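You operate a simulated robot arm through the tools that you are given. There is no shell and no other tool. Be economical: measure what you need, move in short steps, check, and stop when the job is done.

You run a simulated robot arm. Do the job below in one go: nothing can be reset, and whatever is moved stays where it is left.

## Task
Press the ball-shaped dough piece on the tray by the press flat and put it back there.
Fine: use the dough press and leave its tray shut.

The check looks at the end state, three seconds after you hand in, the way a careful person would. Anything else that was tipped, shoved, dropped, spilled or broken makes it a failure.

## Robot
A 5-joint arm with a two-finger parallel gripper, fixed in place. Base frame: the origin is at the foot of the arm, x ahead of it, y to its left, z up; the work surface is at about z = 0. Lengths are in m, angles in degrees, forces in N, time in s.
With the tool pointing down near the work surface it reaches from about 0.26 to 0.68 m from the base axis. Its first joint turns from -66.0 to 66.0 degrees. The tool tilts only in the upright plane through the base axis and itself; it spins freely about its own axis. Payload 2.9 kg.
The tool frame sits at the grasp point between the pads (the TCP): z along the fingers, y along the line on which they close. The tips reach 0.03 m beyond it. Largest opening 0.11 m; finger width 0.02, thickness 0.01; the body of the gripper, 0.048 by 0.112 m, starts 0.055 m behind the TCP.
Orientation is that of the tool frame in the base frame, as a unit quaternion [w, x, y, z]. With the fingers straight down and closing along the base's y, the tool's x points along the base's -x, its y along +y and its z along -z.

## Interface
- The arm moves only by the tool arm_command. Its argument "rows" is a list of rows, each a list of 7 numbers: the turn, a rotation vector about the base's x, y, z in units of 6 degrees (1.0 is 6 degrees), then the shift along the base's x, y, z in units of 40 mm (1.0 is 40 mm), then the opening, from 0 (shut) to 1 (fully open). In form: [[wx, wy, wz, x, y, z, claw], ...]. A call has 1 to 10 rows; each row shifts and turns the commanded pose from where the row before left it. A call with a number of a shift or a turn outside -1 to 1 is refused whole. Rows are played at 5 a second. More than 0.05 m and 8.6 degrees between two rows, or a gripper value outside its range, and nothing of the call is played. Where a pose cannot be reached the arm comes as near as it can. A force on the tool above 40 N (or 10 N above the force at the start of the call, whichever is more), or a blocked arm, ends the call early, and 0.2 s more pass. Each finger travels about 0.108 m/s and halts on what it meets, pressing with about 45 N; the grip force reading is that of the motor and also rises with nothing between the fingers. The clock runs only during rows and for 0.2 s after the last one: add rows that do not move to give the fingers time. It gives the time, the measured TCP pose, the force on the tool (base axes), the opening and the grip force at its end, in the units of the frame above (readings bear some noise), with the torque about the TCP (base axes, N m) and any sound that the robot's microphone picked up.
- Cameras (640 x 400 px; columns grow to the right, rows downward): "scene" is fixed at [0.0446, -0.4799, 0.5806]; the picture's right is [0.53, -0.85, 0.00], its down [-0.66, -0.41, -0.63] and it looks along [0.53, 0.34, -0.78] (base axes); focal length 214 px, centre (320, 200). "wrist" rides on the gripper at [0.072, 0.017, -0.103] in the tool frame; the picture's right is [-0.23, 0.97, 0.00], its down [-0.76, -0.18, -0.62] and it looks along [-0.61, -0.14, 0.78] (tool axes); focal length 222 px, centre (320, 200). There is no depth. A picture from a camera that has moved, and an enlarged one, comes with that camera's place and axes in the base frame and with its lens.
- grab_frame(camera): a new picture of that camera. The clock stands still meanwhile.
- close_up(camera, box): a new picture of the part [left, top, right, bottom] of that camera's present view, enlarged. The clock stands still meanwhile.
- job_done(): hands the job in; it is judged then, once.

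Go step by step. Nothing tells you positions but the pictures and the camera data: compare them with the known pose of the tool, close in by small moves and look again before you grip or let go. The budget is 120 turns and 64 pictures, counting those below and the enlarged ones. Unless the task says otherwise, let go and move clear before handing in, and close with one line.

The tools are called after "Call:" as name(argument=value, ...) on one line, values as JSON. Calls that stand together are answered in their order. arm_command: Moves the arm, as the interface text tells. Its arguments: {"type":"object","properties":{"rows":{"type":"array","items":{"type":"array","items":{"type":"number"}}}},"required":["rows"]} The other tools are called the same way: grab_frame (camera) takes a picture; close_up (camera, box) takes an enlarged picture of a part of a camera's view; job_done () hands the job in.

At the start:

```text
time_s: 0.0
tcp_pos: [0.3425, -0.2074, 0.3721]
orientation: [0.001, 0.0, 1.0, -0.001]
force: [-0.1, 0.3, -0.1]
moment: [-0.05, 0.01, 0.02]
gripper_width: 0.11
gripper_force: 0.1
```

scene: 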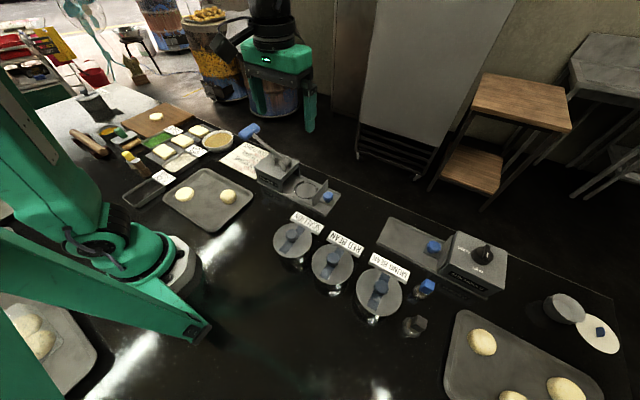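
wrist: 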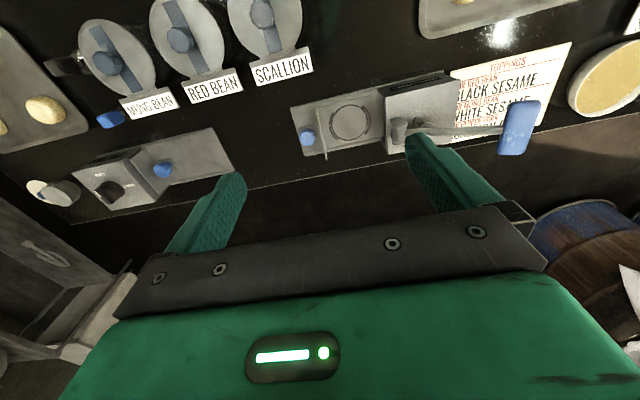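

I see a lever press around the middle of the table with a dough tray next to it, and another machine with a knob on the right. I'll take enlarged views first.

Call:
close_up(camera="scene", box=[220, 110, 380, 230])

Call:
close_up(camera="scene", box=[100, 100, 260, 240])

Call:
close_up(camera="scene", box=[360, 200, 640, 400])

Call:
close_up(camera="wrist", box=[270, 50, 570, 180])

```text
3.33 times, centred on (300, 170) of scene
camera zoom: at [0.0446, -0.4799, 0.5806], right [0.53, -0.85, 0.0], down [-0.66, -0.41, -0.63], along [0.53, 0.34, -0.78], focal length 715 px, centre (387, 300)
```

zoom: 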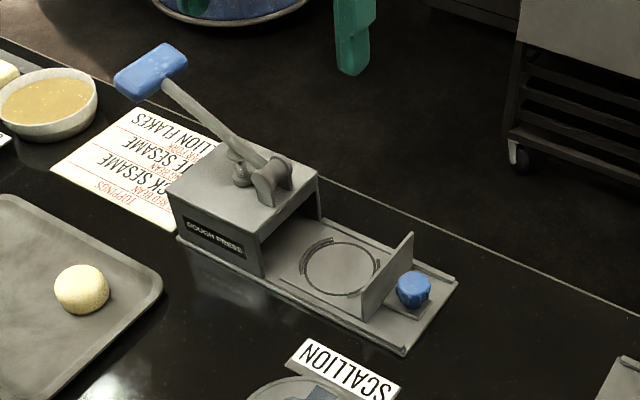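

```text
2.86 times, centred on (180, 170) of scene
camera zoom: at [0.0446, -0.4799, 0.5806], right [0.53, -0.85, 0.0], down [-0.66, -0.41, -0.63], along [0.53, 0.34, -0.78], focal length 613 px, centre (720, 286)
```

zoom: 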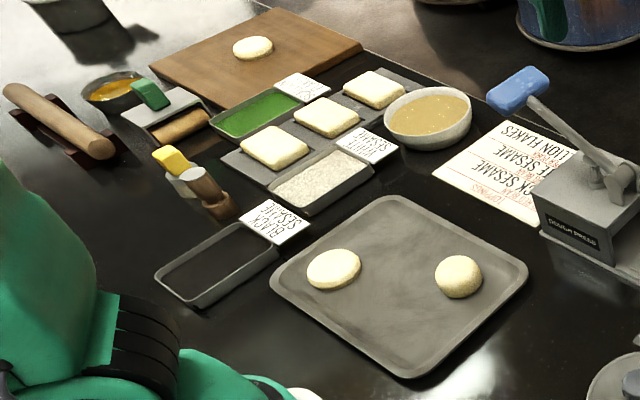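

```text
2.00 times, centred on (500, 300) of scene
camera zoom: at [0.0446, -0.4799, 0.5806], right [0.53, -0.85, 0.0], down [-0.66, -0.41, -0.63], along [0.53, 0.34, -0.78], focal length 429 px, centre (-40, 0)
```

zoom: 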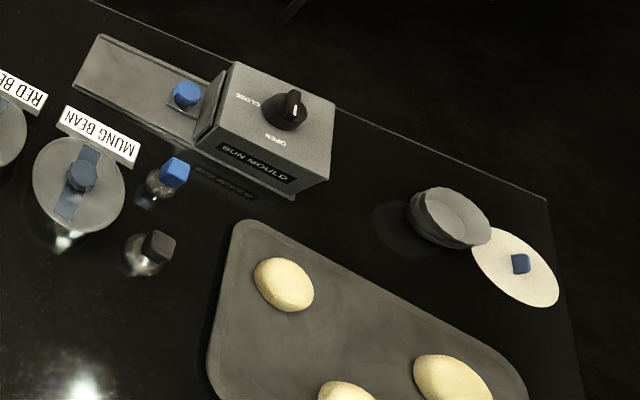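

```text
2.13 times, centred on (420, 115) of wrist
camera zoom: at [0.2705, -0.1908, 0.4744], right [0.23, 0.97, 0.0], down [0.76, -0.18, 0.62], along [0.61, -0.14, -0.78], focal length 474 px, centre (107, 381)
```

zoom: 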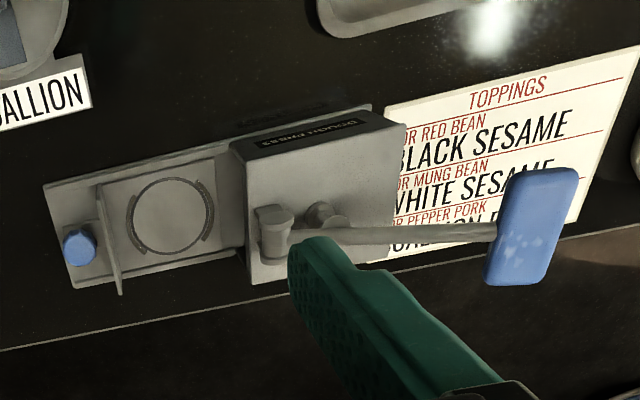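

The ball is the right-hand piece on the small tray, at about (0.27, 0.03). The press drawer is open with its circle at about (0.44, -0.17) and its knob at (0.446, -0.257); the lever handle is at (0.443, 0.05, 0.174). I'll move above the ball, turning the tool 90° so the fingers close along x.

Call:
arm_command(rows=[[0, 0, 1, -0.15, 0.59, -0.1, 1], [0, 0, 1, -0.15, 0.59, -0.1, 1], [0, 0, 1, -0.15, 0.59, -0.1, 1], [0, 0, 1, -0.15, 0.59, -0.1, 1], [0, 0, 1, -0.15, 0.59, -0.1, 1], [0, 0, 1, -0.15, 0.59, -0.1, 1], [0, 0, 1, -0.15, 0.59, -0.1, 1], [0, 0, 1, -0.15, 0.59, -0.1, 1], [0, 0, 1, -0.15, 0.59, -0.1, 1], [0, 0, 1, -0.15, 0.59, -0.1, 1]])

Call:
arm_command(rows=[[0, 0, 1, 0, 0, -0.5, 1], [0, 0, 1, 0, 0, -0.5, 1], [0, 0, 1, 0, 0, -0.5, 1], [0, 0, 1, 0, 0, -0.5, 1], [0, 0, 1, 0, 0, -0.5, 1], [0, 0, 0, 0, 0, 0, 1]])

Call:
grab_frame(camera="wrist")

Call:
grab_frame(camera="scene")

```text
time_s: 2.2
tcp_pos: [0.2844, 0.0277, 0.3325]
orientation: [0.0, -0.501, 0.866, 0.0]
force: [-0.4, -0.1, 0.2]
moment: [-0.03, 0.0, 0.02]
gripper_width: 0.11
gripper_force: 0.1
```

```text
time_s: 3.6
tcp_pos: [0.2848, 0.0278, 0.2312]
orientation: [0.0, 0.708, -0.707, 0.0]
force: [-0.4, 0.2, -0.4]
moment: [-0.02, 0.01, 0.02]
gripper_width: 0.1102
gripper_force: 0.0
```

```text
57 pictures are left
camera wrist: at [0.2665, -0.0437, 0.3341], right [-0.97, 0.23, 0.0], down [0.18, 0.76, 0.62], along [0.14, 0.61, -0.78], focal length 222 px, centre (320, 200)
```

wrist: 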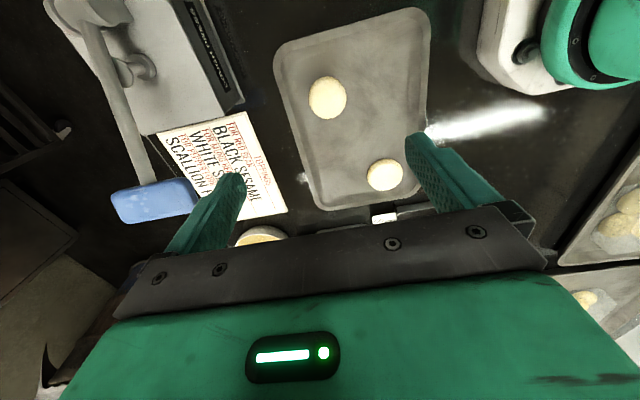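

```text
56 pictures are left
```

scene: 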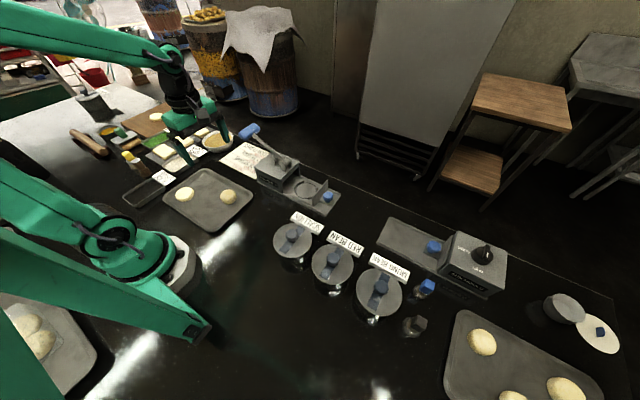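

The wrist view agrees: the ball is at about (0.272, 0.031). I'll narrow the opening to stay clear of the tray rim and come down part way.

Call:
arm_command(rows=[[0, 0, 0, -0.3, 0.08, -0.5, 0.72], [0, 0, 0, 0, 0, -0.9, 0.72], [0, 0, 0, 0, 0, -0.9, 0.72], [0, 0, 0, 0, 0, -0.9, 0.72], [0, 0, 0, 0, 0, 0, 0.72]])

Call:
grab_frame(camera="wrist")

Call:
close_up(camera="scene", box=[150, 120, 310, 240])

```text
time_s: 4.8
tcp_pos: [0.2706, 0.031, 0.1035]
orientation: [-0.001, -0.707, 0.707, 0.0]
force: [0.1, 0.4, 0.5]
moment: [0.02, -0.01, -0.02]
gripper_width: 0.0796
gripper_force: 0.1
```

```text
55 pictures are left
camera wrist: at [0.2537, -0.041, 0.2061], right [-0.97, 0.23, 0.0], down [0.18, 0.76, 0.62], along [0.14, 0.61, -0.78], focal length 222 px, centre (320, 200)
```

wrist: 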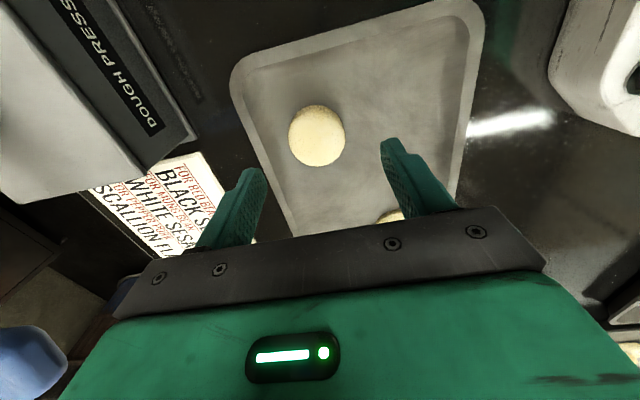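

```text
3.33 times, centred on (230, 180) of scene
camera zoom: at [0.0446, -0.4799, 0.5806], right [0.53, -0.85, 0.0], down [-0.66, -0.41, -0.63], along [0.53, 0.34, -0.78], focal length 715 px, centre (620, 267)
```

zoom: 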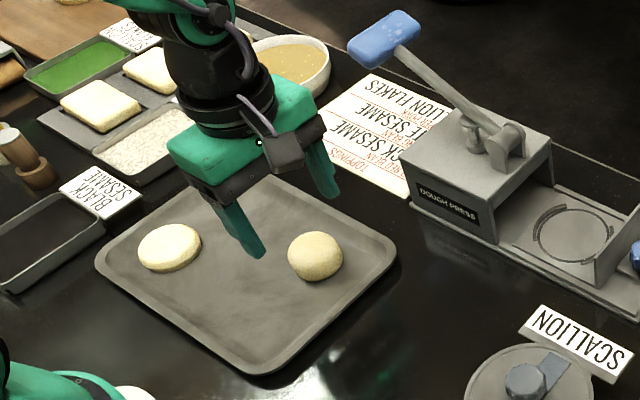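

The ball is centred at about (0.273, 0.030), inside the finger gap. I'll lower in and close gently.

Call:
arm_command(rows=[[0, 0, 0, 0.05, 0, -0.6, 0.72], [0, 0, 0, 0, 0, -0.6, 0.72], [0, 0, 0, 0, 0, -0.25, 0.72], [0, 0, 0, 0, 0, 0, 0.72]])

Call:
grab_frame(camera="wrist")

Call:
close_up(camera="scene", box=[180, 130, 280, 220])

```text
time_s: 5.8
tcp_pos: [0.2734, 0.0314, 0.0467]
orientation: [0.0, 0.707, -0.707, -0.001]
force: [0.2, 0.0, -0.4]
moment: [0.01, -0.03, -0.01]
gripper_width: 0.0792
gripper_force: 0.1
```

```text
53 pictures are left
camera wrist: at [0.2564, -0.0404, 0.1489], right [-0.97, 0.23, 0.0], down [0.18, 0.76, 0.62], along [0.14, 0.61, -0.78], focal length 222 px, centre (320, 200)
```

wrist: 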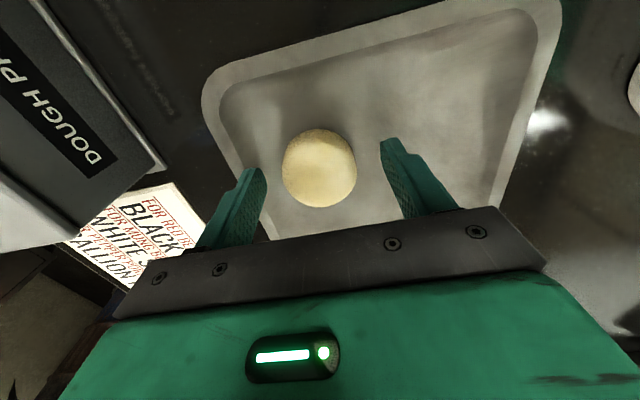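

```text
4.44 times, centred on (230, 175) of scene
camera zoom: at [0.0446, -0.4799, 0.5806], right [0.53, -0.85, 0.0], down [-0.66, -0.41, -0.63], along [0.53, 0.34, -0.78], focal length 953 px, centre (720, 311)
```

zoom: 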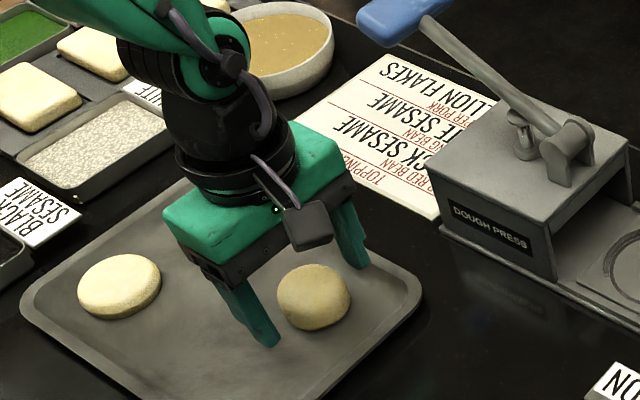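

The ball lies between the fingers and the tips are clear of the tray. I'll close gently to just under its width.

Call:
arm_command(rows=[[0, 0, 0, 0, 0, 0, 0.45], [0, 0, 0, 0, 0, 0, 0.4], [0, 0, 0, 0, 0, 0, 0.36], [0, 0, 0, 0, 0, 0, 0.36]])

Call:
grab_frame(camera="wrist")

```text
time_s: 6.8
tcp_pos: [0.2734, 0.0321, 0.047]
orientation: [0.0, -0.707, 0.707, 0.0]
force: [0.2, -0.6, 0.9]
moment: [-0.01, 0.02, 0.01]
gripper_width: 0.0467
gripper_force: 45.1
```

```text
51 pictures are left
camera wrist: at [0.2564, -0.0404, 0.1491], right [-0.97, 0.23, 0.0], down [0.18, 0.76, 0.62], along [0.14, 0.61, -0.78], focal length 222 px, centre (320, 200)
```

wrist: 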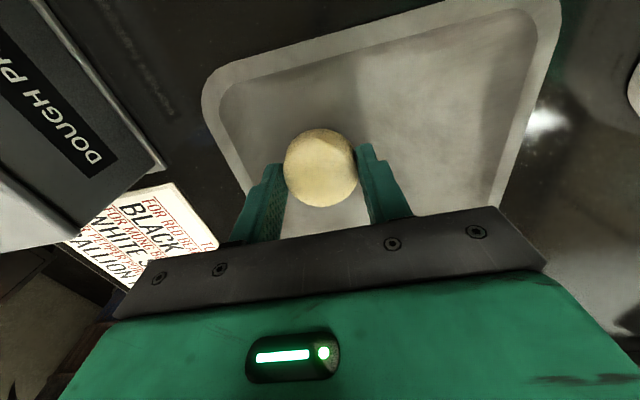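

The ball is gripped at 0.0467 m. I'll lift it, then travel in y first and then out over the press drawer, clear of the lever.

Call:
arm_command(rows=[[0, 0, 0, 0, 0, 0.5, 0.36], [0, 0, 0, 0, 0, 0.9, 0.36], [0, 0, 0, 0, 0, 0.9, 0.36], [0, 0, 0, 0, 0, 0.9, 0.36], [0, 0, 0, 0.1, -0.8, 0, 0.36], [0, 0, 0, 0.1, -0.9, 0, 0.36], [0, 0, 0, 0.1, -0.9, 0, 0.36], [0, 0, 0, 0.1, -0.9, 0, 0.36], [0, 0, 0, 0.2, -0.9, 0, 0.36], [0, 0, 0, 0.3, -0.65, 0, 0.36]])

Call:
arm_command(rows=[[0, 0, 0, 0.8, 0, 0, 0.36], [0, 0, 0, 0.8, 0, 0, 0.36], [0, 0, 0, 0.8, 0, 0, 0.36], [0, 0, 0, 0.8, 0, 0, 0.36], [0, 0, 0, 0, 0, 0, 0.36]])

Call:
grab_frame(camera="wrist")

Call:
close_up(camera="scene", box=[220, 110, 380, 230])

```text
time_s: 9.0
tcp_pos: [0.3089, -0.1698, 0.1731]
orientation: [0.0, 0.707, -0.707, 0.001]
force: [0.3, 0.2, -1.1]
moment: [0.03, 0.0, 0.01]
gripper_width: 0.0468
gripper_force: 45.1
```

```text
time_s: 10.2
tcp_pos: [0.4369, -0.1689, 0.1727]
orientation: [0.0, 0.707, -0.707, -0.001]
force: [-1.9, 0.3, -0.6]
moment: [-0.02, 0.02, 0.03]
gripper_width: 0.0467
gripper_force: 45.8
```

```text
50 pictures are left
camera wrist: at [0.4204, -0.2421, 0.2755], right [-0.97, 0.23, 0.0], down [0.18, 0.76, 0.62], along [0.14, 0.61, -0.78], focal length 222 px, centre (320, 200)
```

wrist: 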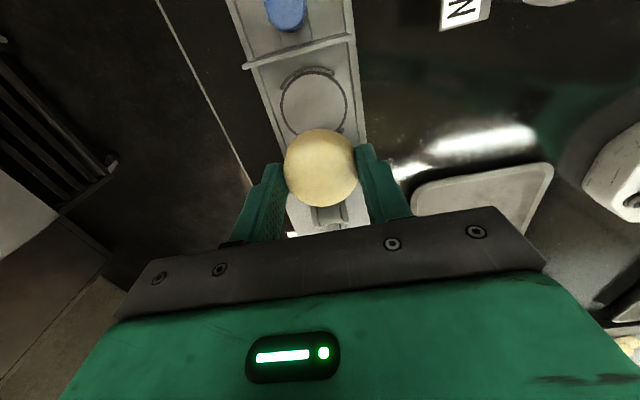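

```text
3.33 times, centred on (300, 170) of scene
camera zoom: at [0.0446, -0.4799, 0.5806], right [0.53, -0.85, 0.0], down [-0.66, -0.41, -0.63], along [0.53, 0.34, -0.78], focal length 715 px, centre (387, 300)
```

zoom: 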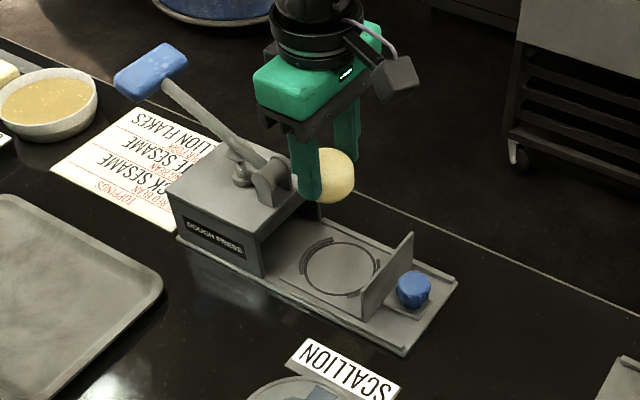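

The circle's centre comes out at about (0.442, -0.171). I'll lower in line and check before release.

Call:
arm_command(rows=[[0, 0, 0, 0.1, -0.04, -0.8, 0.36], [0, 0, 0, 0, 0, -0.8, 0.36], [0, 0, 0, 0, 0, -0.8, 0.36], [0, 0, 0, 0, 0, 0, 0.36]])

Call:
grab_frame(camera="wrist")

Call:
close_up(camera="scene", box=[240, 130, 360, 220])

```text
time_s: 11.2
tcp_pos: [0.4418, -0.1711, 0.0781]
orientation: [0.0, -0.707, 0.707, -0.001]
force: [0.1, -0.1, -0.1]
moment: [-0.02, -0.02, 0.04]
gripper_width: 0.047
gripper_force: 45.3
```

```text
48 pictures are left
camera wrist: at [0.4246, -0.2433, 0.1806], right [-0.97, 0.23, 0.0], down [0.18, 0.76, 0.62], along [0.14, 0.61, -0.78], focal length 222 px, centre (320, 200)
```

wrist: 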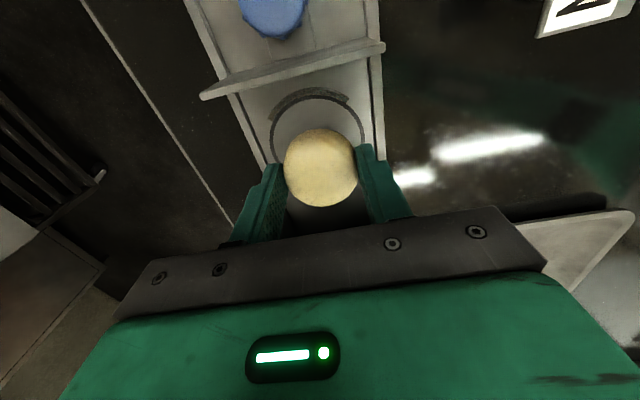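

```text
4.44 times, centred on (300, 175) of scene
camera zoom: at [0.0446, -0.4799, 0.5806], right [0.53, -0.85, 0.0], down [-0.66, -0.41, -0.63], along [0.53, 0.34, -0.78], focal length 953 px, centre (409, 311)
```

zoom: 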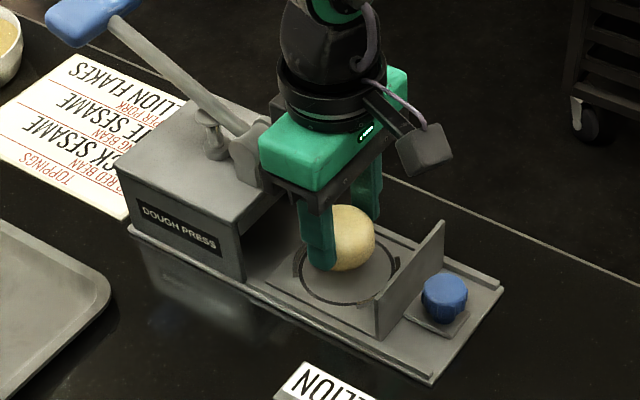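

The circle looks a few millimetres further toward -y than the ball, so I'll shift 4 mm and lower slowly.

Call:
arm_command(rows=[[0, 0, 0, 0, -0.1, -0.35, 0.36], [0, 0, 0, 0, 0, -0.25, 0.36], [0, 0, 0, 0, 0, -0.1, 0.36], [0, 0, 0, 0, 0, 0, 0.36]])

Call:
grab_frame(camera="wrist")

Call:
close_up(camera="scene", box=[280, 150, 360, 210])

```text
time_s: 12.0
tcp_pos: [0.4413, -0.1748, 0.0542]
orientation: [0.001, -0.707, 0.708, 0.0]
force: [-1.0, 1.2, 3.2]
moment: [0.02, 0.05, 0.01]
gripper_width: 0.0466
gripper_force: 44.6
stopped in row 4: the force on the tool passed its limit at 47 N (the readings are from after the stop); the commanded pose is now the measured one
```

```text
46 pictures are left
camera wrist: at [0.4241, -0.2482, 0.157], right [-0.97, 0.23, 0.0], down [0.18, 0.76, 0.62], along [0.14, 0.61, -0.78], focal length 222 px, centre (320, 200)
```

wrist: 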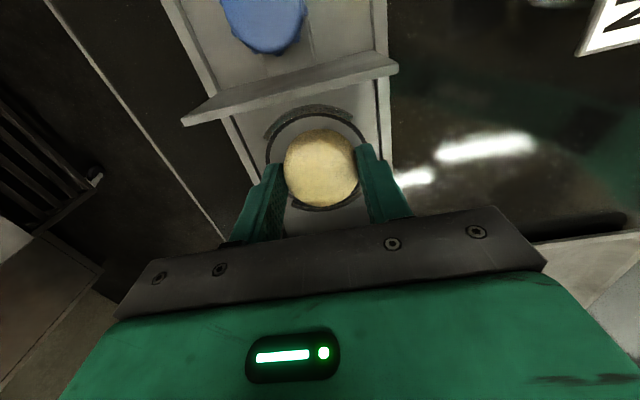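

```text
6.67 times, centred on (320, 180) of scene
camera zoom: at [0.0446, -0.4799, 0.5806], right [0.53, -0.85, 0.0], down [-0.66, -0.41, -0.63], along [0.53, 0.34, -0.78], focal length 1430 px, centre (320, 333)
```

zoom: 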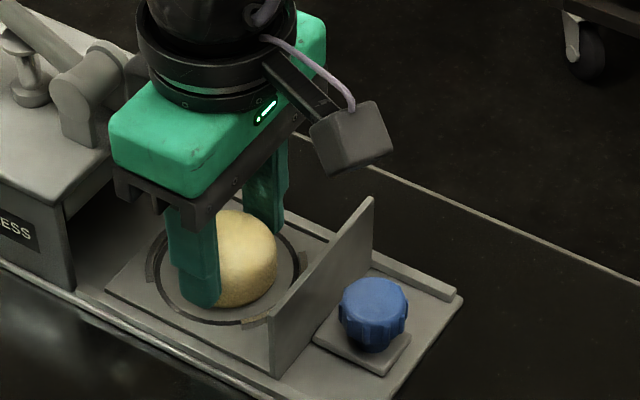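

The ball touched down, centred in the circle. I'll release and lift off.

Call:
arm_command(rows=[[0, 0, 0, 0, 0, 0, 0.5], [0, 0, 0, 0, 0, 0, 0.62], [0, 0, 0, 0, 0, 0, 0.62], [0, 0, 0, 0, 0, 0.5, 0.62], [0, 0, 0, 0, 0, 0.9, 0.62], [0, 0, 0, 0, 0, 0.9, 0.62], [0, 0, 0, 0, -0.9, 0.5, 0.62], [0, 0, 0, 0, -0.9, 0.3, 0.62], [0, 0, 0, 0, 0, 0, 0.62]])

Call:
grab_frame(camera="wrist")

Call:
close_up(camera="scene", box=[240, 130, 360, 220])

```text
time_s: 14.0
tcp_pos: [0.4412, -0.2471, 0.1773]
orientation: [0.001, 0.708, -0.707, 0.0]
force: [-0.1, 0.6, -0.9]
moment: [0.01, 0.0, -0.02]
gripper_width: 0.0681
gripper_force: 0.1
```

```text
44 pictures are left
camera wrist: at [0.4235, -0.32, 0.2802], right [-0.97, 0.23, 0.0], down [0.18, 0.76, 0.62], along [0.14, 0.61, -0.78], focal length 222 px, centre (320, 200)
```

wrist: 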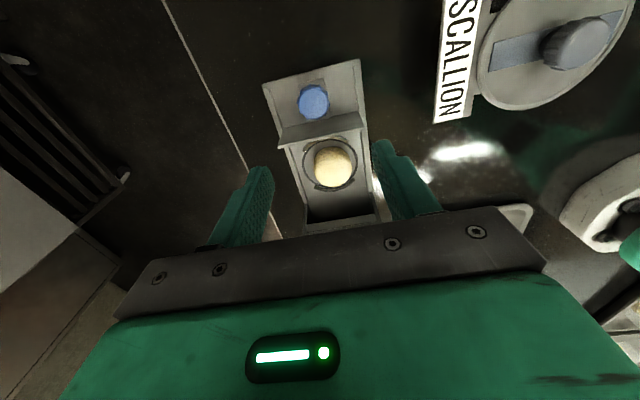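

```text
4.44 times, centred on (300, 175) of scene
camera zoom: at [0.0446, -0.4799, 0.5806], right [0.53, -0.85, 0.0], down [-0.66, -0.41, -0.63], along [0.53, 0.34, -0.78], focal length 953 px, centre (409, 311)
```

zoom: 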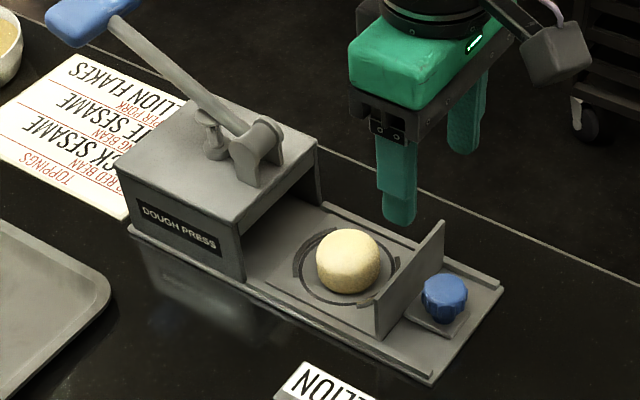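

The ball sits in the circle. Next I'll go to the drawer knob at about (0.444, -0.257, 0.033).

Call:
arm_command(rows=[[0, 0, 0, 0.08, -0.25, -0.5, 0.52], [0, 0, 0, 0, 0, -0.9, 0.52], [0, 0, 0, 0, 0, -0.7, 0.52], [0, 0, 0, 0, 0, 0, 0.52]])

Call:
grab_frame(camera="wrist")

Call:
close_up(camera="scene", box=[270, 140, 370, 215])

```text
time_s: 15.0
tcp_pos: [0.4453, -0.2571, 0.093]
orientation: [0.0, 0.708, -0.707, 0.0]
force: [0.1, 0.3, 0.2]
moment: [-0.02, 0.02, 0.01]
gripper_width: 0.0573
gripper_force: 0.1
```

```text
42 pictures are left
camera wrist: at [0.4275, -0.3302, 0.1961], right [-0.97, 0.23, 0.0], down [0.18, 0.76, 0.62], along [0.14, 0.61, -0.78], focal length 222 px, centre (320, 200)
```

wrist: 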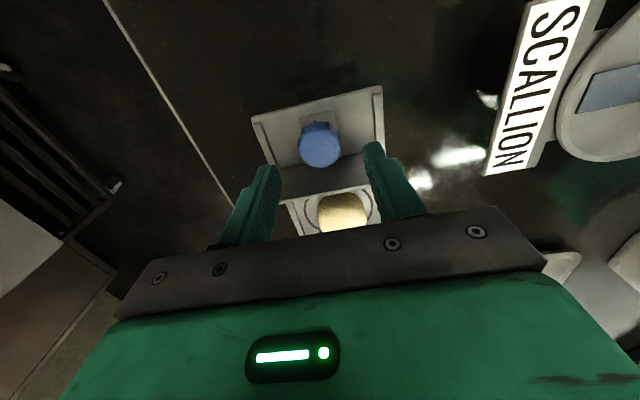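

```text
5.33 times, centred on (320, 178) of scene
camera zoom: at [0.0446, -0.4799, 0.5806], right [0.53, -0.85, 0.0], down [-0.66, -0.41, -0.63], along [0.53, 0.34, -0.78], focal length 1144 px, centre (320, 320)
```

zoom: 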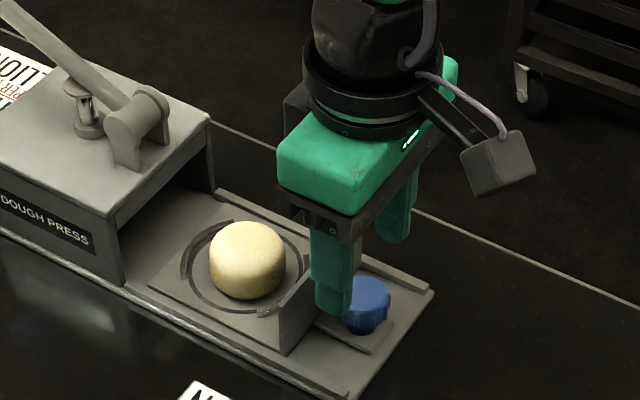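

Aligned with the knob; lowering and gripping.

Call:
arm_command(rows=[[0, 0, 0, -0.02, 0, -0.5, 0.52], [0, 0, 0, 0, 0, -0.5, 0.52], [0, 0, 0, 0, 0, 0, 0.52], [0, 0, 0, 0, 0, 0, 0.35], [0, 0, 0, 0, 0, 0, 0.24], [0, 0, 0, 0, 0, 0, 0.24]])

Call:
close_up(camera="scene", box=[270, 140, 370, 215])

```text
time_s: 16.4
tcp_pos: [0.4452, -0.2576, 0.0549]
orientation: [-0.001, 0.708, -0.706, 0.001]
force: [12.0, 0.0, -8.4]
moment: [-0.19, -0.18, 0.01]
gripper_width: 0.0335
gripper_force: 45.0
```

```text
5.33 times, centred on (320, 178) of scene
camera zoom: at [0.0446, -0.4799, 0.5805], right [0.53, -0.85, 0.0], down [-0.66, -0.41, -0.63], along [0.53, 0.34, -0.78], focal length 1144 px, centre (320, 320)
```

zoom: 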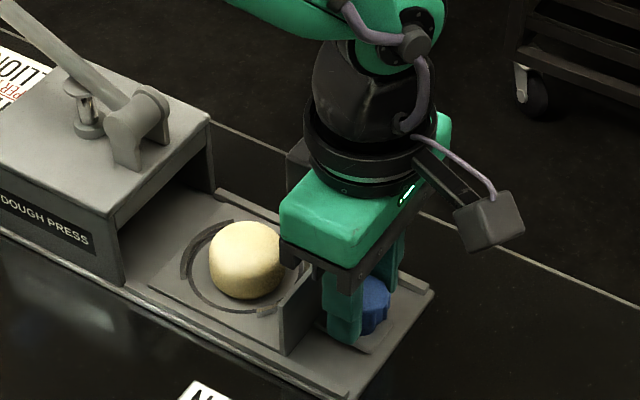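

The knob is held. Pushing the drawer in gently along +y.

Call:
arm_command(rows=[[0, 0, 0, 0.02, 0.2, 0, 0.24], [0, 0, 0, 0, 0.25, 0, 0.24], [0, 0, 0, 0, 0.25, 0, 0.24], [0, 0, 0, 0, 0.25, 0, 0.24], [0, 0, 0, 0, 0, 0, 0.24]])

Call:
close_up(camera="scene", box=[240, 120, 360, 220])

```text
time_s: 17.6
tcp_pos: [0.4447, -0.2199, 0.0535]
orientation: [0.0, -0.707, 0.707, 0.0]
force: [10.2, -0.1, 1.6]
moment: [-0.24, -0.23, -0.12]
gripper_width: 0.0335
gripper_force: 45.1
```

```text
4.00 times, centred on (300, 170) of scene
camera zoom: at [0.0446, -0.4799, 0.5806], right [0.53, -0.85, 0.0], down [-0.66, -0.41, -0.63], along [0.53, 0.34, -0.78], focal length 858 px, centre (400, 320)
```

zoom: 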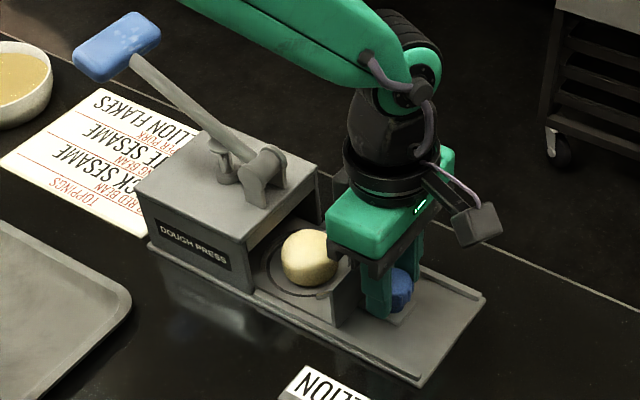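

The drawer slides with the ball riding along. Continuing until the front plate meets the box.

Call:
arm_command(rows=[[0, 0, 0, 0.03, 0.25, 0, 0.24], [0, 0, 0, 0, 0.25, 0, 0.24], [0, 0, 0, 0, 0.25, 0, 0.24], [0, 0, 0, 0, 0.25, 0, 0.24], [0, 0, 0, 0, 0, 0, 0.24]])

Call:
close_up(camera="scene", box=[240, 120, 360, 220])

```text
time_s: 18.8
tcp_pos: [0.4465, -0.1788, 0.0531]
orientation: [0.0, -0.707, 0.707, 0.002]
force: [-10.6, -0.1, 14.1]
moment: [0.11, 0.12, -0.12]
gripper_width: 0.0332
gripper_force: 44.9
```

```text
4.00 times, centred on (300, 170) of scene
camera zoom: at [0.0445, -0.4798, 0.5806], right [0.53, -0.85, 0.0], down [-0.66, -0.41, -0.63], along [0.53, 0.34, -0.78], focal length 858 px, centre (400, 320)
```

zoom: 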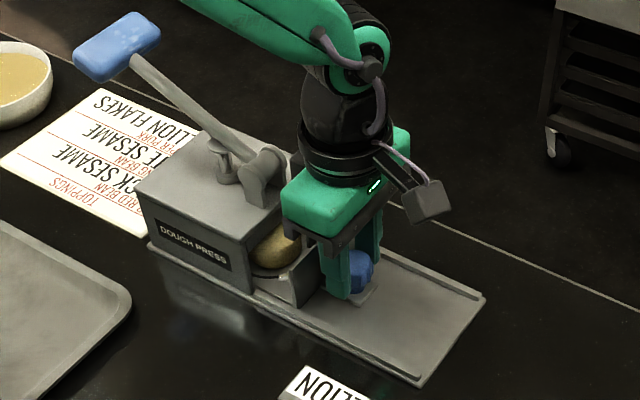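

Call:
arm_command(rows=[[0, 0, 0, -0.02, 0.15, 0.02, 0.24], [0, 0, 0, 0, 0.15, 0, 0.24], [0, 0, 0, 0, 0.15, 0, 0.24], [0, 0, 0, 0, 0, 0, 0.24]])

Call:
close_up(camera="scene", box=[240, 120, 360, 220])

```text
time_s: 19.8
tcp_pos: [0.4454, -0.1614, 0.0546]
orientation: [0.0, 0.707, -0.707, 0.0]
force: [4.7, -0.1, -14.0]
moment: [-0.38, -0.24, 0.05]
gripper_width: 0.0336
gripper_force: 44.9
```

```text
4.00 times, centred on (300, 170) of scene
camera zoom: at [0.0447, -0.4799, 0.5805], right [0.53, -0.85, 0.0], down [-0.66, -0.41, -0.63], along [0.53, 0.34, -0.78], focal length 858 px, centre (400, 320)
```

zoom: 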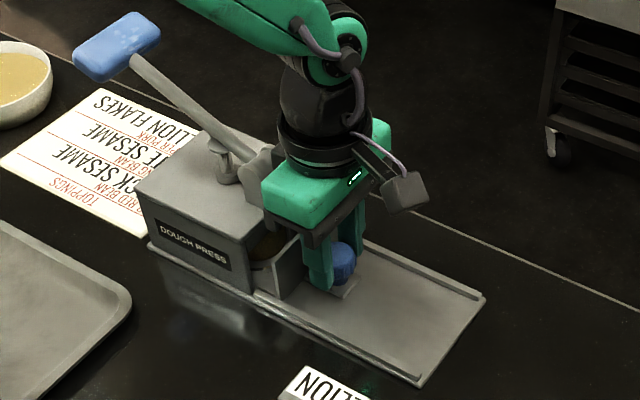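

The plate still has about 2 cm to go, and the gripper should clear the lever bracket by about 1.5 cm. I'll proceed in small steps.

Call:
arm_command(rows=[[0, 0, 0, 0, 0.12, -0.01, 0.24], [0, 0, 0, 0, 0.12, 0, 0.24], [0, 0, 0, 0, 0.1, 0, 0.24], [0, 0, 0, 0, 0, 0, 0.24]])

Call:
close_up(camera="scene", box=[260, 130, 340, 190])

```text
time_s: 20.8
tcp_pos: [0.4453, -0.1479, 0.0539]
orientation: [0.0, -0.707, 0.708, 0.0]
force: [4.2, 0.1, -10.3]
moment: [0.05, -0.07, -0.01]
gripper_width: 0.0335
gripper_force: 45.1
```

```text
6.67 times, centred on (300, 160) of scene
camera zoom: at [0.0446, -0.4799, 0.5805], right [0.53, -0.85, 0.0], down [-0.66, -0.41, -0.63], along [0.53, 0.34, -0.78], focal length 1430 px, centre (453, 467)
```

zoom: 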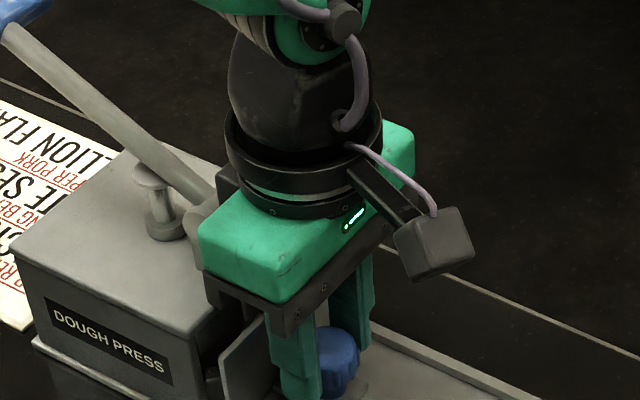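

Call:
arm_command(rows=[[0, 0, 0, 0, 0.12, 0, 0.24], [0, 0, 0, 0, 0.1, 0, 0.24], [0, 0, 0, 0, 0, 0, 0.24]])

Call:
close_up(camera="scene", box=[260, 130, 340, 190])

```text
time_s: 21.6
tcp_pos: [0.4457, -0.1394, 0.0542]
orientation: [0.0, 0.707, -0.707, 0.0]
force: [-2.4, -18.6, -9.1]
moment: [1.65, -0.09, 0.06]
gripper_width: 0.0336
gripper_force: 45.1
```

```text
6.67 times, centred on (300, 160) of scene
camera zoom: at [0.0446, -0.4799, 0.5805], right [0.53, -0.85, 0.0], down [-0.66, -0.41, -0.63], along [0.53, 0.34, -0.78], focal length 1430 px, centre (453, 467)
```

zoom: 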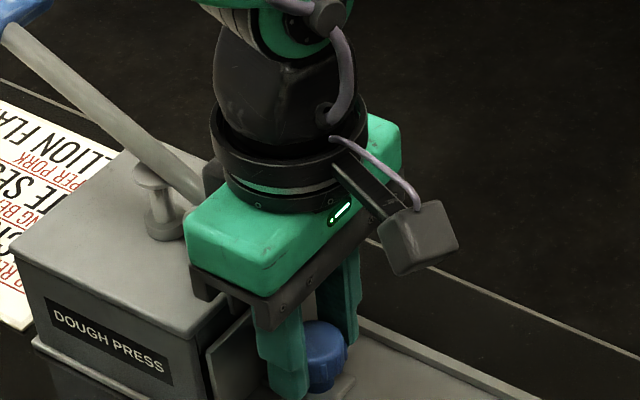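

The moment shows the gripper body, not the drawer, is now touching the lever bracket. I'll let go of the knob, back off, and push the last bit with shut fingers from behind it.

Call:
arm_command(rows=[[0, 0, 0, 0, 0, 0, 0.45], [0, 0, 0, 0, -0.1, 0, 0.5], [0, 0, 0, 0, -0.5, 0, 0.5], [0, 0, 0, 0, -0.9, 0, 0.5], [0, 0, 0, 0, -0.3, 0.5, 0.5], [0, 0, 0, 0, 0, 0.5, 0.0], [0, 0, 0, 0, 0, 0, 0.0], [0, 0, 0, 0, 0, 0, 0.0]])

Call:
close_up(camera="scene", box=[240, 120, 360, 220])

Call:
grab_frame(camera="wrist")

```text
time_s: 23.4
tcp_pos: [0.445, -0.2119, 0.0947]
orientation: [0.0, -0.707, 0.707, -0.001]
force: [-0.4, -0.3, -0.2]
moment: [0.02, 0.01, 0.0]
gripper_width: 0.0002
gripper_force: 37.8
```

```text
4.00 times, centred on (300, 170) of scene
camera zoom: at [0.0446, -0.4799, 0.5806], right [0.53, -0.85, 0.0], down [-0.66, -0.41, -0.63], along [0.53, 0.34, -0.78], focal length 858 px, centre (400, 320)
```

zoom: 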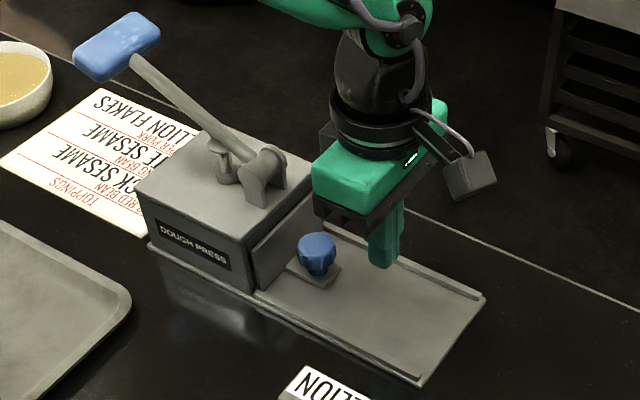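

```text
33 pictures are left
camera wrist: at [0.4276, -0.2839, 0.1967], right [-0.97, 0.23, 0.0], down [0.18, 0.76, 0.62], along [0.14, 0.61, -0.78], focal length 222 px, centre (320, 200)
```

wrist: 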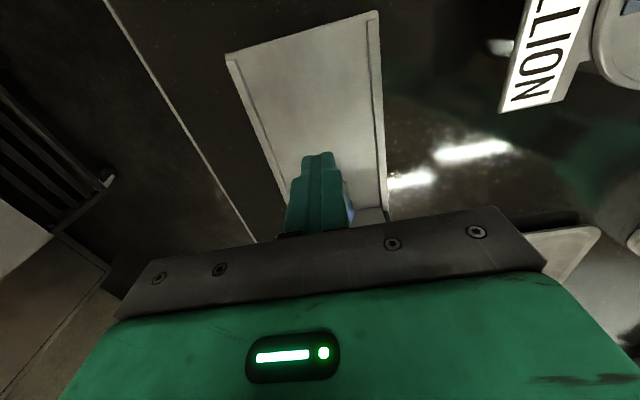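

The plate is almost shut. I'll lower the shut fingers behind the knob and push along +y until it stops.

Call:
arm_command(rows=[[0, 0, 0, 0, 0, -0.6, 0], [0, 0, 0, 0, 0.3, -0.4, 0], [0, 0, 0, 0, 0.6, 0, 0], [0, 0, 0, 0, 0.15, 0, 0], [0, 0, 0, 0, 0.1, 0, 0], [0, 0, 0, 0, 0.1, 0, 0], [0, 0, 0, 0, 0.1, 0, 0], [0, 0, 0, 0, 0.1, 0, 0], [0, 0, 0, 0, 0.1, 0, 0]])

```text
time_s: 24.8
tcp_pos: [0.4451, -0.1677, 0.0558]
orientation: [0.001, -0.703, 0.711, -0.003]
force: [-1.1, -6.9, -0.6]
moment: [-0.08, -0.04, -0.01]
gripper_width: 0.0
gripper_force: 37.7
stopped in row 7: the force on the tool passed its limit at 47 N (the readings are from after the stop); the commanded pose is now the measured one
```

The push stopped against a firm stop. I'll back off, rise, and check.

Call:
arm_command(rows=[[0, 0, 0, 0, -0.4, 0, 0], [0, 0, 0, 0, -0.5, 0.8, 0], [0, 0, 0, 0, 0, 0.9, 0], [0, 0, 0, 0, 0, 0.9, 0], [0, 0, 0, 0, 0, 0.9, 0], [0, 0, 0, 0, 0, 0.9, 0], [0, 0, 0, 0, 0, 0, 0]])

Call:
close_up(camera="scene", box=[230, 110, 350, 200])

Call:
grab_frame(camera="wrist")

```text
time_s: 26.4
tcp_pos: [0.4458, -0.2021, 0.2306]
orientation: [0.001, -0.704, 0.71, -0.003]
force: [-0.7, 0.0, -0.4]
moment: [-0.01, -0.01, -0.01]
gripper_width: 0.0
gripper_force: 37.2
```

```text
4.44 times, centred on (290, 155) of scene
camera zoom: at [0.0446, -0.4799, 0.5806], right [0.53, -0.85, 0.0], down [-0.66, -0.41, -0.63], along [0.53, 0.34, -0.78], focal length 953 px, centre (453, 400)
```

zoom: 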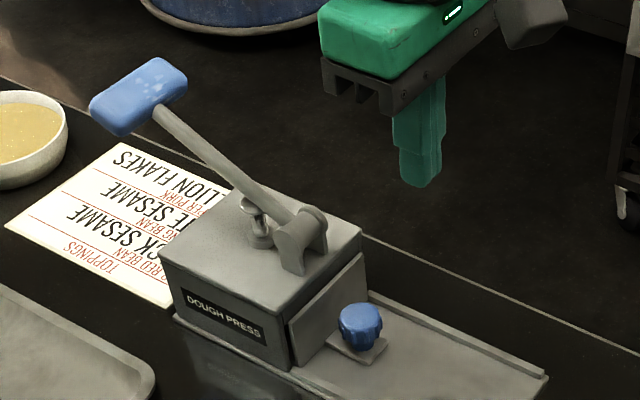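

```text
31 pictures are left
camera wrist: at [0.4275, -0.274, 0.3339], right [-0.97, 0.24, -0.01], down [0.18, 0.76, 0.62], along [0.15, 0.6, -0.78], focal length 222 px, centre (320, 200)
```

wrist: 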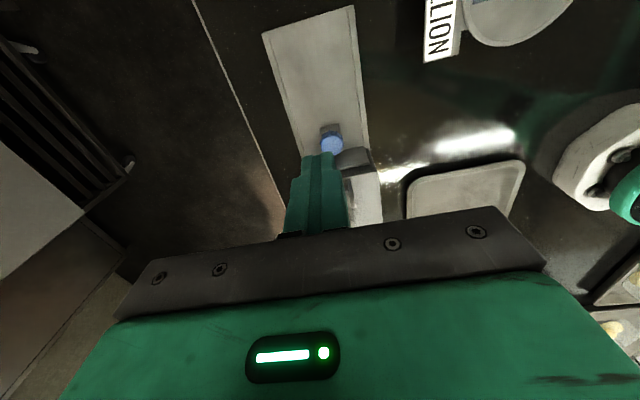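

The drawer is shut. Now I'll move over the lever handle (about (0.443, 0.05, 0.174)) with shut fingers.

Call:
arm_command(rows=[[0, 0, 0, 0, 0.2, 0.8, 0], [0, 0, 0, 0, 0.9, 0, 0], [0, 0, 0, 0, 0.9, 0, 0], [0, 0, 0, 0, 0.9, 0, 0], [0, 0, 0, 0, 0.9, 0, 0], [0, 0, 0, 0, 0.9, 0, 0], [0, 0, 0, 0, 0.9, 0, 0], [0, 0, 0, 0, 0.75, 0, 0], [0, 0, 0, 0, 0, 0, 0]])

Call:
grab_frame(camera="wrist")

Call:
close_up(camera="scene", box=[200, 60, 320, 190])

```text
time_s: 28.4
tcp_pos: [0.4443, 0.0519, 0.2617]
orientation: [0.002, -0.704, 0.71, -0.002]
force: [0.1, -0.6, 1.1]
moment: [-0.01, 0.02, -0.02]
gripper_width: 0.0
gripper_force: 38.1
```

```text
30 pictures are left
camera wrist: at [0.4264, -0.0212, 0.365], right [-0.97, 0.24, 0.0], down [0.18, 0.76, 0.62], along [0.15, 0.61, -0.78], focal length 222 px, centre (320, 200)
```

wrist: 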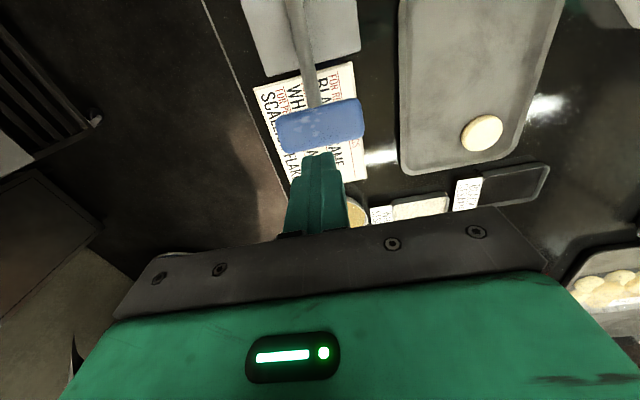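

```text
3.08 times, centred on (260, 125) of scene
camera zoom: at [0.0446, -0.4799, 0.5806], right [0.53, -0.85, 0.0], down [-0.66, -0.41, -0.63], along [0.53, 0.34, -0.78], focal length 660 px, centre (505, 431)
```

zoom: 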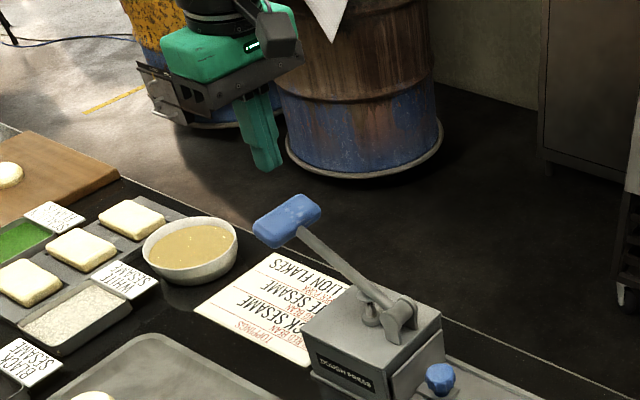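

Aligned over the handle. I'll press down following its arc.

Call:
arm_command(rows=[[0, 0, 0, -0.04, -0.08, -0.6, 0], [0, 0, 0, 0, 0, -0.4, 0], [0, 0, 0, 0, 0.04, -0.2, 0], [0, 0, 0, 0, 0.06, -0.2, 0], [0, 0, 0, 0, 0.06, -0.2, 0], [0, 0, 0, 0, 0.06, -0.2, 0], [0, 0, 0, 0, 0.06, -0.2, 0], [0, 0, 0, 0, 0.04, -0.2, 0]])

Call:
close_up(camera="scene", box=[200, 80, 320, 190])

```text
time_s: 30.2
tcp_pos: [0.4424, 0.0615, 0.1729]
orientation: [0.001, -0.704, 0.711, -0.001]
force: [-1.0, -0.5, 1.1]
moment: [0.01, 0.01, 0.0]
gripper_width: 0.0002
gripper_force: 38.3
```

```text
3.64 times, centred on (260, 135) of scene
camera zoom: at [0.0446, -0.4799, 0.5806], right [0.53, -0.85, 0.0], down [-0.66, -0.41, -0.63], along [0.53, 0.34, -0.78], focal length 780 px, centre (538, 436)
```

zoom: 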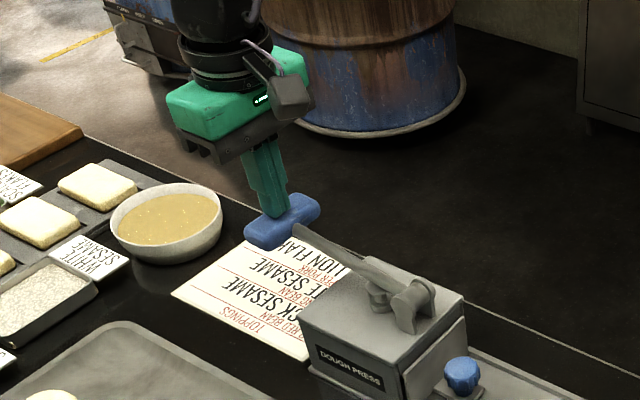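

The lever follows easily. Continuing down.

Call:
arm_command(rows=[[0, 0, 0, 0, 0, -0.2, 0], [0, 0, 0, 0, 0, -0.2, 0], [0, 0, 0, 0, 0, -0.2, 0], [0, 0, 0, 0, 0, -0.2, 0], [0, 0, 0, 0, -0.02, -0.2, 0], [0, 0, 0, 0, -0.02, -0.2, 0]])

Call:
close_up(camera="scene", box=[200, 80, 320, 190])

```text
time_s: 31.6
tcp_pos: [0.4433, 0.0594, 0.126]
orientation: [0.001, -0.703, 0.711, -0.002]
force: [1.3, -1.0, 0.8]
moment: [-0.02, 0.01, 0.0]
gripper_width: 0.0
gripper_force: 38.0
```

```text
3.64 times, centred on (260, 135) of scene
camera zoom: at [0.0446, -0.4799, 0.5806], right [0.53, -0.85, 0.0], down [-0.66, -0.41, -0.63], along [0.53, 0.34, -0.78], focal length 780 px, centre (538, 436)
```

zoom: 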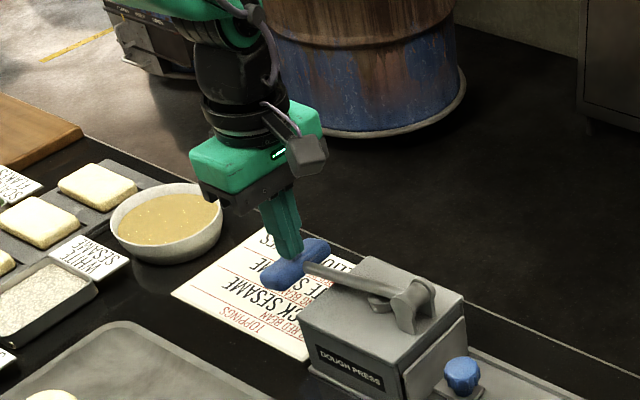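

Call:
arm_command(rows=[[0, 0, 0, 0, -0.02, -0.2, 0], [0, 0, 0, 0, -0.02, -0.2, 0], [0, 0, 0, 0, -0.04, -0.2, 0], [0, 0, 0, 0, -0.04, -0.2, 0], [0, 0, 0, 0, -0.06, -0.2, 0]])

Call:
close_up(camera="scene", box=[200, 80, 320, 190])

```text
time_s: 32.2
tcp_pos: [0.4438, 0.0586, 0.1191]
orientation: [0.006, -0.705, 0.71, -0.005]
force: [-5.0, 3.8, 17.7]
moment: [-0.06, 0.17, -0.07]
gripper_width: 0.0
gripper_force: 37.7
stopped in row 2: the force on the tool passed its limit at 49 N (the readings are from after the stop); the commanded pose is now the measured one
```

```text
3.64 times, centred on (260, 135) of scene
camera zoom: at [0.0445, -0.4799, 0.5806], right [0.53, -0.85, 0.0], down [-0.66, -0.41, -0.63], along [0.53, 0.34, -0.78], focal length 780 px, centre (538, 436)
```

zoom: 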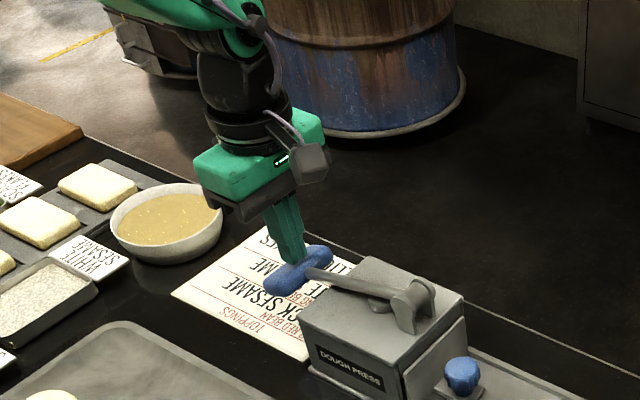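

It hit resistance at tip height ~0.089. I'll press again and hold, to see whether it is the stop.

Call:
arm_command(rows=[[0, 0, 0, 0, 0, -0.03, 0], [0, 0, 0, 0, 0, -0.03, 0], [0, 0, 0, 0, 0, 0, 0], [0, 0, 0, 0, 0, 0, 0], [0, 0, 0, 0, 0, 0, 0], [0, 0, 0, 0, 0, 0, 0], [0, 0, 0, 0, 0, 0, 0]])

Call:
arm_command(rows=[[0, 0, 0, 0, 0, -0.04, 0], [0, 0, 0, 0, 0, -0.04, 0], [0, 0, 0, 0, 0, -0.04, 0], [0, 0, 0, 0, 0, 0, 0], [0, 0, 0, 0, 0, 0, 0]])

```text
time_s: 32.9
tcp_pos: [0.4455, 0.061, 0.1183]
orientation: [0.006, -0.705, 0.709, -0.006]
force: [-6.2, 3.8, 17.4]
moment: [-0.07, 0.16, -0.07]
gripper_width: 0.0002
gripper_force: 37.6
stopped in row 3: the force on the tool passed its limit at 42 N (the readings are from after the stop); the commanded pose is now the measured one
```

```text
time_s: 33.5
tcp_pos: [0.4473, 0.0616, 0.1183]
orientation: [0.008, -0.705, 0.709, -0.007]
force: [-5.4, 3.2, 18.2]
moment: [-0.06, 0.21, -0.11]
gripper_width: 0.0002
gripper_force: 37.2
stopped in row 2: the force on the tool passed its limit at 44 N (the readings are from after the stop); the commanded pose is now the measured one
```

That is a firm stop. I'll lift off and see what the lever does.

Call:
arm_command(rows=[[0, 0, 0, 0, 0, 0.3, 0], [0, 0, 0, -0.05, 0, 0.9, 0], [0, 0, 0, -0.05, 0, 0.9, 0], [0, 0, 0, 0, 0, 0.9, 0], [0, 0, 0, 0, 0, 0.6, 0], [0, 0, 0, 0, 0, 0, 0]])

Call:
close_up(camera="scene", box=[200, 60, 340, 200])

```text
time_s: 34.9
tcp_pos: [0.4414, 0.0603, 0.2596]
orientation: [0.007, -0.704, 0.71, -0.007]
force: [1.0, 0.1, -0.1]
moment: [0.0, 0.0, 0.03]
gripper_width: 0.0
gripper_force: 37.8
```

```text
2.86 times, centred on (270, 130) of scene
camera zoom: at [0.0446, -0.4799, 0.5806], right [0.53, -0.85, 0.0], down [-0.66, -0.41, -0.63], along [0.53, 0.34, -0.78], focal length 613 px, centre (463, 400)
```

zoom: 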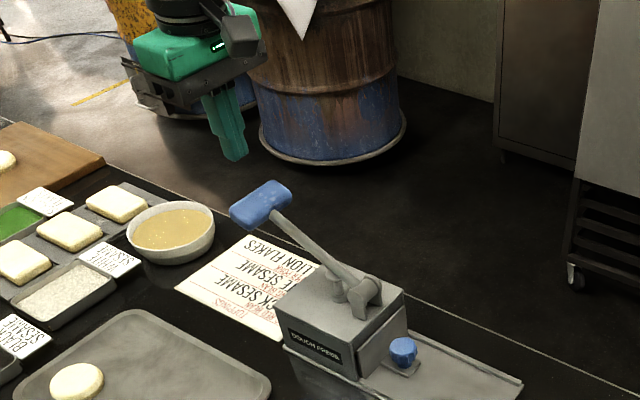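

The lever sprang back up. Next I'll go back to the knob, lowering behind it and sliding the open fingers around it while staying clear of the bracket.

Call:
arm_command(rows=[[0, 0.19, 0, 0.05, -0.6, 0, 0], [0, 0, 0, 0, -0.9, 0, 0.2], [0, 0, 0, 0, -0.9, 0, 0.5], [0, 0, 0, 0, -0.9, 0, 0.5], [0, 0, 0, 0, -0.9, 0, 0.5], [0, 0, 0, 0, -0.9, 0, 0.5], [0, 0, 0, 0, -0.9, 0, 0.5], [0, 0, 0, 0, 0, -0.9, 0.5], [0, 0, 0, 0, 0, -0.9, 0.5], [0, 0, 0, 0, 0, 0, 0.5]])

Call:
grab_frame(camera="wrist")

```text
time_s: 37.1
tcp_pos: [0.4456, -0.18, 0.1883]
orientation: [-0.001, -0.705, 0.71, 0.001]
force: [0.0, -0.2, 0.0]
moment: [-0.02, -0.01, 0.04]
gripper_width: 0.0549
gripper_force: 0.0
```

```text
24 pictures are left
camera wrist: at [0.4273, -0.2531, 0.2908], right [-0.97, 0.23, 0.0], down [0.18, 0.76, 0.62], along [0.14, 0.61, -0.78], focal length 222 px, centre (320, 200)
```

wrist: 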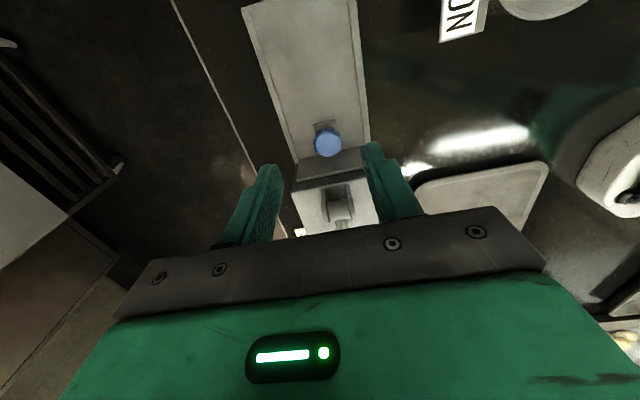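

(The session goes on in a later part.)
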